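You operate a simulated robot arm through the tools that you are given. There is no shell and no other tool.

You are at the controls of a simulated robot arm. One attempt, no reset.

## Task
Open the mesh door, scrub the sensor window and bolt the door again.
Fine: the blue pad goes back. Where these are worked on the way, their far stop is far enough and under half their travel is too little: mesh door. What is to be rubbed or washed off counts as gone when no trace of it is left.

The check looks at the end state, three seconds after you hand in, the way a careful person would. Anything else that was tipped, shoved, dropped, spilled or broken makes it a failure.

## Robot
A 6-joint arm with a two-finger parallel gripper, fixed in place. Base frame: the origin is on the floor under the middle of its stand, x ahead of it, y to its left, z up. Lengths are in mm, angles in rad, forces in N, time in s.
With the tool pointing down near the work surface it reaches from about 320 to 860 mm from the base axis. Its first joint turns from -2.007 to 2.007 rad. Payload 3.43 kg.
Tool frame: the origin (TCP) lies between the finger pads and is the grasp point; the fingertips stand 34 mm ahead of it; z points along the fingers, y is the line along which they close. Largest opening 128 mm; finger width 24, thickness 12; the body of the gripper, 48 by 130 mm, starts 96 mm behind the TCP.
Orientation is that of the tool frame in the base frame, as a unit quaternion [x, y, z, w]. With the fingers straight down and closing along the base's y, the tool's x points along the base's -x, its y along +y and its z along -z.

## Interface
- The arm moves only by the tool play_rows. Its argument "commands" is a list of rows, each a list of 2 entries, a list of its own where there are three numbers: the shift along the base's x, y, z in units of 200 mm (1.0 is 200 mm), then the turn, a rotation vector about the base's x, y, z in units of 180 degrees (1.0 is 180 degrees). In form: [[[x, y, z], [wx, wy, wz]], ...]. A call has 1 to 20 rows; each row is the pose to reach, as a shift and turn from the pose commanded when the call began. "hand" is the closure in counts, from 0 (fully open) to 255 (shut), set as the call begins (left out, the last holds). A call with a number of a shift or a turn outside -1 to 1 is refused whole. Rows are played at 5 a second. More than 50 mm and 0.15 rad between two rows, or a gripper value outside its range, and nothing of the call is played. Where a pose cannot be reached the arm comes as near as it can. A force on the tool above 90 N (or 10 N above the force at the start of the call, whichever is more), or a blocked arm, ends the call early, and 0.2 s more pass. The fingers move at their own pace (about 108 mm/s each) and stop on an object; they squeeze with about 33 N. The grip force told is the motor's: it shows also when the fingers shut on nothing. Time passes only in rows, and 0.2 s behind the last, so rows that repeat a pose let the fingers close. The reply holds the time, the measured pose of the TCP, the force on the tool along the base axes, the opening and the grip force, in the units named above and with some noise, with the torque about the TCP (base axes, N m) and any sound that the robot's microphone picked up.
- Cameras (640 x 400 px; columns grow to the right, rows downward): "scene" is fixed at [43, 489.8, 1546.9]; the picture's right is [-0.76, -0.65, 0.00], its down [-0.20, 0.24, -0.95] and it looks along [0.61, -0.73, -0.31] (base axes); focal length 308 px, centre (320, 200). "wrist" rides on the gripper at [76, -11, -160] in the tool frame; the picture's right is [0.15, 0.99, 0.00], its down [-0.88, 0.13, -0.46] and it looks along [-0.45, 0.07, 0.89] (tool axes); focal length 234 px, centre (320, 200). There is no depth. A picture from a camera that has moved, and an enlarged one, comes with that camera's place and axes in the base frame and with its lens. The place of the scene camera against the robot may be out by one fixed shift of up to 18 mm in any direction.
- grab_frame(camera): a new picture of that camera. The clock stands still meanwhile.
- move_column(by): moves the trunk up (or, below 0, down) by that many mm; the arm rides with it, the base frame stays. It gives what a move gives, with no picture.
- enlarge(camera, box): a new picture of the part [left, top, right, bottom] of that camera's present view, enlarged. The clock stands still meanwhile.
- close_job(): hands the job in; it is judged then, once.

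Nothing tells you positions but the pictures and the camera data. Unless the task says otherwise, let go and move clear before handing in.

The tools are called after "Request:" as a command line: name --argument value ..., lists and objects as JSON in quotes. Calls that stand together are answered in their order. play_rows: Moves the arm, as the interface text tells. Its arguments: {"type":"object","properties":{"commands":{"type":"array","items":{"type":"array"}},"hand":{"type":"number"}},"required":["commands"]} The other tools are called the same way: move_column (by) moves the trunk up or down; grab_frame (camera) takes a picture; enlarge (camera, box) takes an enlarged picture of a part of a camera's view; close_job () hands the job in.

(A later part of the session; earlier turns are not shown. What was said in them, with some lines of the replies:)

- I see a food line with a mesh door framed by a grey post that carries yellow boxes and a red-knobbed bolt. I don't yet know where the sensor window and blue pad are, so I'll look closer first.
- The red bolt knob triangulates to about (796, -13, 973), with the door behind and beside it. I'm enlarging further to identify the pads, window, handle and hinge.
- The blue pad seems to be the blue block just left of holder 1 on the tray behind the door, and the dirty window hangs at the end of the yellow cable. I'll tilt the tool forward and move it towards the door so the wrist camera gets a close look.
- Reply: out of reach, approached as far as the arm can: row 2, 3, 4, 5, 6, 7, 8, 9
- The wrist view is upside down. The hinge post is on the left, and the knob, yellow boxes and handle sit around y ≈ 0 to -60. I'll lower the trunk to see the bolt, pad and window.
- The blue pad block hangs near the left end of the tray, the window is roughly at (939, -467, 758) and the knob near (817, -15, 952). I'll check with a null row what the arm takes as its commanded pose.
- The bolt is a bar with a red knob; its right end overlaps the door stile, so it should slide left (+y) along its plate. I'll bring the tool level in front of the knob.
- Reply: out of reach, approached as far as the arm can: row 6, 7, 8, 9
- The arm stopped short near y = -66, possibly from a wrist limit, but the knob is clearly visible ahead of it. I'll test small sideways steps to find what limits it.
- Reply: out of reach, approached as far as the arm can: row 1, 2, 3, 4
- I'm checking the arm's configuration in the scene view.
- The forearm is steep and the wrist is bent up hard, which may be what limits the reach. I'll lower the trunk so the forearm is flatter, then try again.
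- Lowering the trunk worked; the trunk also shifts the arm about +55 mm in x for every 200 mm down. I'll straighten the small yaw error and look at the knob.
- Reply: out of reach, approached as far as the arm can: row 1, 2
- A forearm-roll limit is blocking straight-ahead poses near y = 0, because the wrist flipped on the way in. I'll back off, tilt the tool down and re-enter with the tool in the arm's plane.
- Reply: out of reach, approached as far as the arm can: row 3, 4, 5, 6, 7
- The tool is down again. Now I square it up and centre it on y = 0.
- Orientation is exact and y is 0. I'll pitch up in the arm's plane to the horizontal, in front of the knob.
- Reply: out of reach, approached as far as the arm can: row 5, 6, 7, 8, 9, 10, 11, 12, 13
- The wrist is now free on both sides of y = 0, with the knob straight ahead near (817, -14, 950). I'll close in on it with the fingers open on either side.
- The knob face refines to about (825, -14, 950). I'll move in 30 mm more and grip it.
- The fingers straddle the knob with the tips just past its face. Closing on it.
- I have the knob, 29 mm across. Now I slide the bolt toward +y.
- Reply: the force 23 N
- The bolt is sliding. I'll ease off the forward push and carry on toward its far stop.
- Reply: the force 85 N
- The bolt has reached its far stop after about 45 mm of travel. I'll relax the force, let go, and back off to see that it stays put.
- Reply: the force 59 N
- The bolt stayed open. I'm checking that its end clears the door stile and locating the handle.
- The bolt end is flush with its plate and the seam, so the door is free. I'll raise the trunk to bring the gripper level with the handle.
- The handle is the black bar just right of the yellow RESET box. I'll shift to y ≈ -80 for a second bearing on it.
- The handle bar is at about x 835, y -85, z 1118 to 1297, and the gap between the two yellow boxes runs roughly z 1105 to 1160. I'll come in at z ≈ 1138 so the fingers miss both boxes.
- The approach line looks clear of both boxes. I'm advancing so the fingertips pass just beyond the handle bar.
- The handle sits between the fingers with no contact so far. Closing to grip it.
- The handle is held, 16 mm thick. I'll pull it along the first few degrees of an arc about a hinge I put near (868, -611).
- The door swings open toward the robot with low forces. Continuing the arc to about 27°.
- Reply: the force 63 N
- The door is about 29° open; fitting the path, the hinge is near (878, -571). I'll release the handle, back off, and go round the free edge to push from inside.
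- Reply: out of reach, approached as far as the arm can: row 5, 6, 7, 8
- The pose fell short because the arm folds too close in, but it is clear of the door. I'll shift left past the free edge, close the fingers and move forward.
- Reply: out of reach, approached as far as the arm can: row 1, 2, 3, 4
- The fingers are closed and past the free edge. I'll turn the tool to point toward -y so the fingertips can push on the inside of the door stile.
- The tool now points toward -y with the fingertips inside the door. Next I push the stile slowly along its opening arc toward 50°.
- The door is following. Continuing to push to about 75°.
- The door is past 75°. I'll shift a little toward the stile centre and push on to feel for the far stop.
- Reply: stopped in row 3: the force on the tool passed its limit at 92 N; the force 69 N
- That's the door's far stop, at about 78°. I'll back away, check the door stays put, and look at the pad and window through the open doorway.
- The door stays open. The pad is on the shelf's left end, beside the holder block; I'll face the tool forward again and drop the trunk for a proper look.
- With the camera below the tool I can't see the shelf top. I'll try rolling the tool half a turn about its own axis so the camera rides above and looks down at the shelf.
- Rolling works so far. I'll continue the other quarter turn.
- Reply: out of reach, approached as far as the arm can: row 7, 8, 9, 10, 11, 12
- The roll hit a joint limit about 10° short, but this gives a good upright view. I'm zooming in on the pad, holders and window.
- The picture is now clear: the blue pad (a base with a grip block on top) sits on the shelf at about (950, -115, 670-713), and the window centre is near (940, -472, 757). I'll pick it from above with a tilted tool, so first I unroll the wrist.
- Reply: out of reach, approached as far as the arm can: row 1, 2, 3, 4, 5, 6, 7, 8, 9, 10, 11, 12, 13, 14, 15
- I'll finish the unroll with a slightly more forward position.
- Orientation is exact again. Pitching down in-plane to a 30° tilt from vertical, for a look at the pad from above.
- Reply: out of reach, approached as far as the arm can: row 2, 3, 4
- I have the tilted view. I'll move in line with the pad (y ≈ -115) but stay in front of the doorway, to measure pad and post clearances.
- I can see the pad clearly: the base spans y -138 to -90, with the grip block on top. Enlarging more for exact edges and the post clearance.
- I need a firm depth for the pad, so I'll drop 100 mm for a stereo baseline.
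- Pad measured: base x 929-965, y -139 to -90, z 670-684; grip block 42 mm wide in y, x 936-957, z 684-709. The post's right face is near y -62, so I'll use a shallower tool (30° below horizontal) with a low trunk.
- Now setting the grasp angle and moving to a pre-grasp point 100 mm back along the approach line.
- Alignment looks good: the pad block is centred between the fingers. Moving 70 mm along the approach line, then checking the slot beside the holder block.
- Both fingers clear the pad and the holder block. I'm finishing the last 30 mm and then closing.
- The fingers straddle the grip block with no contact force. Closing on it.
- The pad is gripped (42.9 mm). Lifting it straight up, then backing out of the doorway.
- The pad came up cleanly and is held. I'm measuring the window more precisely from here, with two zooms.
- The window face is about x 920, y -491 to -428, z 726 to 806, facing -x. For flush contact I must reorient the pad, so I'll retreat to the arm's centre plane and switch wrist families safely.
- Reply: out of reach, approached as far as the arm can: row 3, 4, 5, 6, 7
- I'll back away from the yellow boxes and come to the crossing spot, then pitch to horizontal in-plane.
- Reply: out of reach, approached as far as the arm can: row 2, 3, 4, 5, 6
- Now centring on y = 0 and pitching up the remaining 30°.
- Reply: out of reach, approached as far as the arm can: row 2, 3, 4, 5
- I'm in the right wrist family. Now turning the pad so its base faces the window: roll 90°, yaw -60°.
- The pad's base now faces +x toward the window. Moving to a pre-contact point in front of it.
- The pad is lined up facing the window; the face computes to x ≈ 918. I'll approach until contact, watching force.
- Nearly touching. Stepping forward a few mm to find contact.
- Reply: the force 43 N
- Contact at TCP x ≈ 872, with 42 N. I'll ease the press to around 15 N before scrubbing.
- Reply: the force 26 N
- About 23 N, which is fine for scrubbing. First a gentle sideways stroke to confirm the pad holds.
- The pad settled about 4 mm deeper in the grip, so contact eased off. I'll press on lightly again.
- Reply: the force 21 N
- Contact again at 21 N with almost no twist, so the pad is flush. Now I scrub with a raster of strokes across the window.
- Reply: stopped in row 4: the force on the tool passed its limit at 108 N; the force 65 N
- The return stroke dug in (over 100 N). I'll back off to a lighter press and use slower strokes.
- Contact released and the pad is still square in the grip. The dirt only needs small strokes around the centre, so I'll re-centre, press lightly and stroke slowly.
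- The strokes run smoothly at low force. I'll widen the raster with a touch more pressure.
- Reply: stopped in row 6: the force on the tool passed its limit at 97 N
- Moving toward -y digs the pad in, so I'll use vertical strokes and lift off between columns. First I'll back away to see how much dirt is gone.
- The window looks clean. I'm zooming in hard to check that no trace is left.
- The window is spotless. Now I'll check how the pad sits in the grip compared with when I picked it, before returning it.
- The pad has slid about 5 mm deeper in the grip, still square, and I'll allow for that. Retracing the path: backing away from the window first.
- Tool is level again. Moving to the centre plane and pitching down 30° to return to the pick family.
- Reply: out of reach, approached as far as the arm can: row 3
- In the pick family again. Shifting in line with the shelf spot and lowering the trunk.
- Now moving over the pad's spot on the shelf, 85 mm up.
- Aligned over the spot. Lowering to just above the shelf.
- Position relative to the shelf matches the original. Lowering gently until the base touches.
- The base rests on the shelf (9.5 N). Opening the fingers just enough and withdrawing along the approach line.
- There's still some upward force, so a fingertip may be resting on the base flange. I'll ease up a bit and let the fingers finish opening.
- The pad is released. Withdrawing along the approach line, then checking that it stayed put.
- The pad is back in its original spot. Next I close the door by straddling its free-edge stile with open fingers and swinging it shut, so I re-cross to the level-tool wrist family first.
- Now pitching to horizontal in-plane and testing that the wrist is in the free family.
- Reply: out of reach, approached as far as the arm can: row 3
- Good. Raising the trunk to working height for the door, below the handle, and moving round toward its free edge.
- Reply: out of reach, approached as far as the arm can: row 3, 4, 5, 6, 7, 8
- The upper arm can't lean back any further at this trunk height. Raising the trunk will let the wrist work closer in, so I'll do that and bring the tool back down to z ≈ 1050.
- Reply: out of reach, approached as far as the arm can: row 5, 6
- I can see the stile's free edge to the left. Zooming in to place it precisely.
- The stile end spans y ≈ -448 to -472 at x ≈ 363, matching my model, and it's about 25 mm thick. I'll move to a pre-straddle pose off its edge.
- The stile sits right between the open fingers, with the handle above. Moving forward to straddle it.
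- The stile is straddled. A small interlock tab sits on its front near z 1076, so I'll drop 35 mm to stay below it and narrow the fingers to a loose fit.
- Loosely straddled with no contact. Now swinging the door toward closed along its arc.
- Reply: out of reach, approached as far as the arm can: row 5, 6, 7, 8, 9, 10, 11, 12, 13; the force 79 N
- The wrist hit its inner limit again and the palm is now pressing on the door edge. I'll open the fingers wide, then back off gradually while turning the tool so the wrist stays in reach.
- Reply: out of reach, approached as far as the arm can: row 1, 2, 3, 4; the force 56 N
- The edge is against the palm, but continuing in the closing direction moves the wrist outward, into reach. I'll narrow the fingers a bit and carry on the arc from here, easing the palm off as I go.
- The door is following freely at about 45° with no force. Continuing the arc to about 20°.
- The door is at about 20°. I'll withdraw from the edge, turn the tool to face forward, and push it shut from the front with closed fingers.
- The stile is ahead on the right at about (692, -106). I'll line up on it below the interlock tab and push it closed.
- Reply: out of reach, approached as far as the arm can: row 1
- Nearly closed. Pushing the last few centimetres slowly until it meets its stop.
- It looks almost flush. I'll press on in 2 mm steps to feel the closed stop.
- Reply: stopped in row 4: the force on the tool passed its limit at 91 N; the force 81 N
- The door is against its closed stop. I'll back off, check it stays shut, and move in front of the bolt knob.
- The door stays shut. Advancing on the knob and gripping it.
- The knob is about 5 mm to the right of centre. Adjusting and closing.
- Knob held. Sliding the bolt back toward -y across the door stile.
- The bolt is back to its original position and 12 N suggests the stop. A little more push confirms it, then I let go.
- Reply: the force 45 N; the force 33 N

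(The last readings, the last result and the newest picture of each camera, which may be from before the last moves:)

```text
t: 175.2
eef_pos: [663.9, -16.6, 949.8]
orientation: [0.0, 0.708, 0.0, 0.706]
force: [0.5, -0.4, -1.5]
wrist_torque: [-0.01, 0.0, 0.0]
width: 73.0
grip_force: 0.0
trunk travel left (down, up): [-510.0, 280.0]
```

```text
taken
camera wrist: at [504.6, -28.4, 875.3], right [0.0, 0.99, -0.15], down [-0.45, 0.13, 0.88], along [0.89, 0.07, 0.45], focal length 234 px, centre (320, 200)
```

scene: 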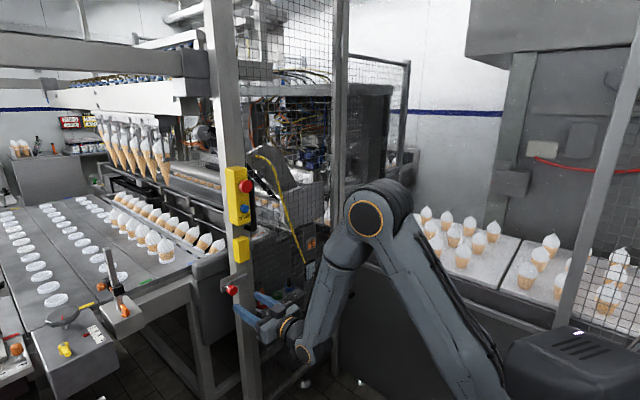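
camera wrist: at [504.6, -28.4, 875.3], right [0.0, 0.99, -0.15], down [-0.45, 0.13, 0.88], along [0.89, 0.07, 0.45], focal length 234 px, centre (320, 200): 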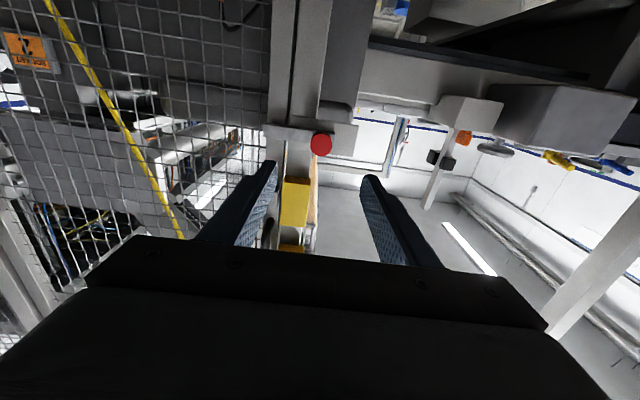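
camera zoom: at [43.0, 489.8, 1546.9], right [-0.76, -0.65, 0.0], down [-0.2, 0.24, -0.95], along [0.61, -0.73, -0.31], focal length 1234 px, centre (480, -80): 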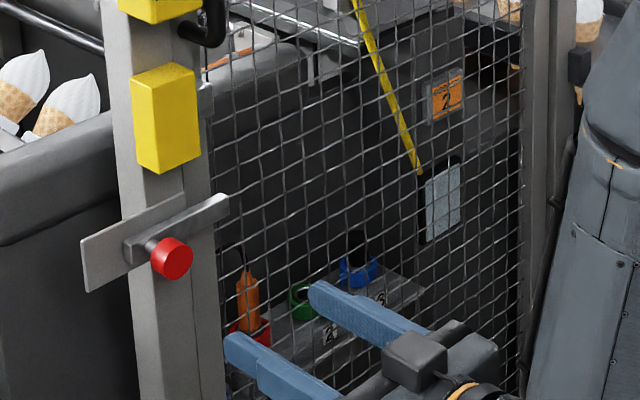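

The bolt matches its starting position and the window behind the mesh is clean. I'll move clear and check the whole scene against the first picture.

Request:
move_column --by 270

Request:
grab_frame --camera "scene"

Request:
enlarge --camera "scene" --box '[200, 220, 360, 320]'

Request:
enlarge --camera "scene" --box '[230, 270, 310, 320]'

Request:
enlarge --camera "scene" --box '[340, 180, 640, 340]'

```text
t: 177.9
eef_pos: [664.5, -17.2, 1220.1]
orientation: [0.0, 0.708, 0.001, 0.706]
force: [0.1, -0.2, 0.8]
wrist_torque: [0.0, 0.03, 0.02]
width: 72.7
grip_force: 0.1
trunk travel left (down, up): [-780.0, 10.0]
```

```text
taken
```

scene: 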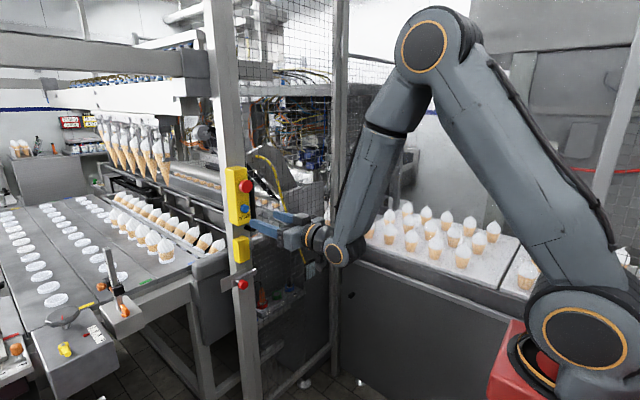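

```text
4.00 times, centred on (280, 270) of scene
camera zoom: at [43.0, 489.8, 1546.9], right [-0.76, -0.65, 0.0], down [-0.2, 0.24, -0.95], along [0.61, -0.73, -0.31], focal length 1234 px, centre (480, -80)
```

zoom: 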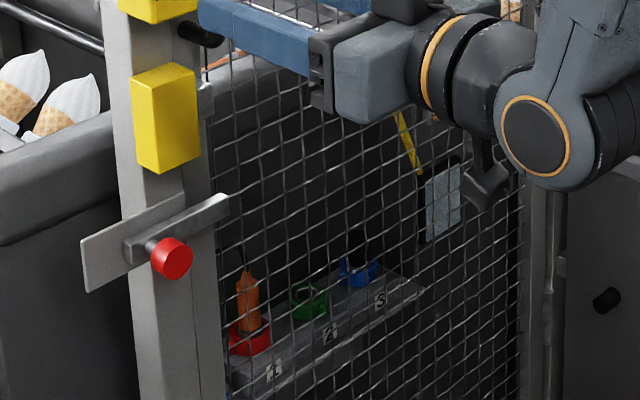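

```text
8.00 times, centred on (270, 295) of scene
camera zoom: at [43.0, 489.8, 1546.9], right [-0.76, -0.65, 0.0], down [-0.2, 0.24, -0.95], along [0.61, -0.73, -0.31], focal length 2468 px, centre (720, -560)
```

zoom: 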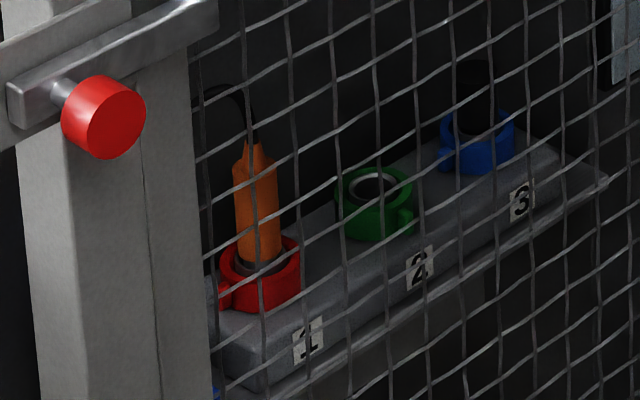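

```text
2.13 times, centred on (490, 260) of scene
camera zoom: at [43.0, 489.8, 1546.9], right [-0.76, -0.65, 0.0], down [-0.2, 0.24, -0.95], along [0.61, -0.73, -0.31], focal length 658 px, centre (-43, 72)
```

zoom: 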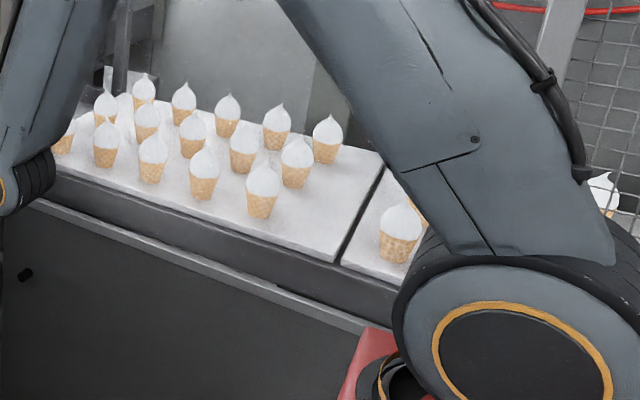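

Everything matches the starting scene: door shut, bolt across the stile, holders and cones undisturbed, pad back and window clean. I'll retreat a little further from the door before handing in.

Request:
play_rows --commands '[[[0, 0, 0.05], [0, 0.04, 0]], [[-0.05, 0, 0.1], [0, 0.08, 0]], [[-0.1, 0, 0.15], [0, 0.12, 0]], [[-0.15, 0, 0.2], [0, 0.16, 0]], [[-0.15, 0, 0.2], [0, 0.16, 0]]]'

Request:
grab_frame --camera "scene"

Request:
enlarge --camera "wrist" --box '[100, 0, 420, 200]'

```text
t: 179.1
eef_pos: [633.4, -17.4, 1260.6]
orientation: [0.0, 0.862, 0.001, 0.507]
force: [0.3, -0.1, -0.1]
wrist_torque: [0.0, 0.0, 0.0]
width: 72.8
grip_force: 0.1
trunk travel left (down, up): [-780.0, 10.0]
```

```text
taken
```

scene: 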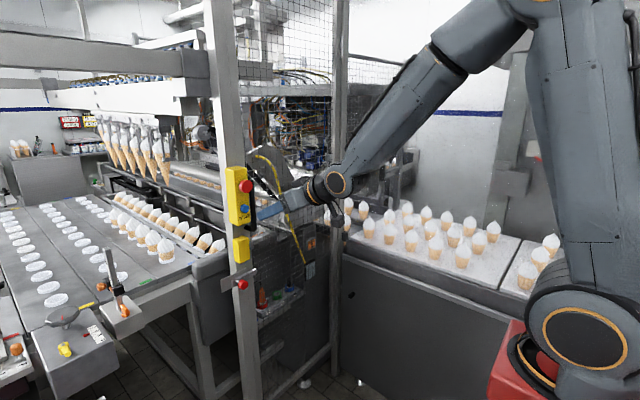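

```text
2.00 times, centred on (260, 100) of wrist
camera zoom: at [457.0, -28.7, 1272.4], right [-0.07, 0.99, -0.13], down [0.03, 0.13, 0.99], along [1.0, 0.07, -0.04], focal length 468 px, centre (440, 400)
```

zoom: 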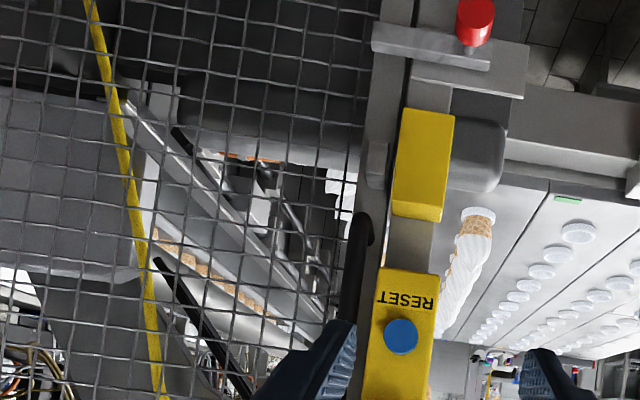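

The door is closed flush with the bolt across its stile, the window is clean, the pad is back on the shelf, and the arm is clear with nothing else disturbed. I'm handing in.

Request:
close_job

```text
The job is handed in.
```

The mesh door is shut and bolted again, the sensor window is clean, and the blue pad is back in its place on the shelf. I've handed the job in; no verdict has come back.

- **Door:** I slid the bolt fully back and opened the door to its far stop, about 78°. Afterwards I pushed it closed until it met its stop, and the bolt now sits where it started.
- **Window:** In close-up views from both cameras there was no trace of dirt left. A few scrubbing strokes dug in and briefly passed the 90 N force limit, the highest at 108 N. I saw no damage to the window or its housing.
- **Pad:** It slipped about 5 mm in the grip while I scrubbed. I allowed for that when setting it down, and it measures within about 1 mm of where it was.
- **Closing the door:** Partway through, the gripper's palm pressed against the door edge at up to about 80 N before I backed off. The door swung freely after that.
- **Everything else:** The cones, the numbered holders and the control boxes look the same as in the first pictures. The gripper is open and clear of the door.
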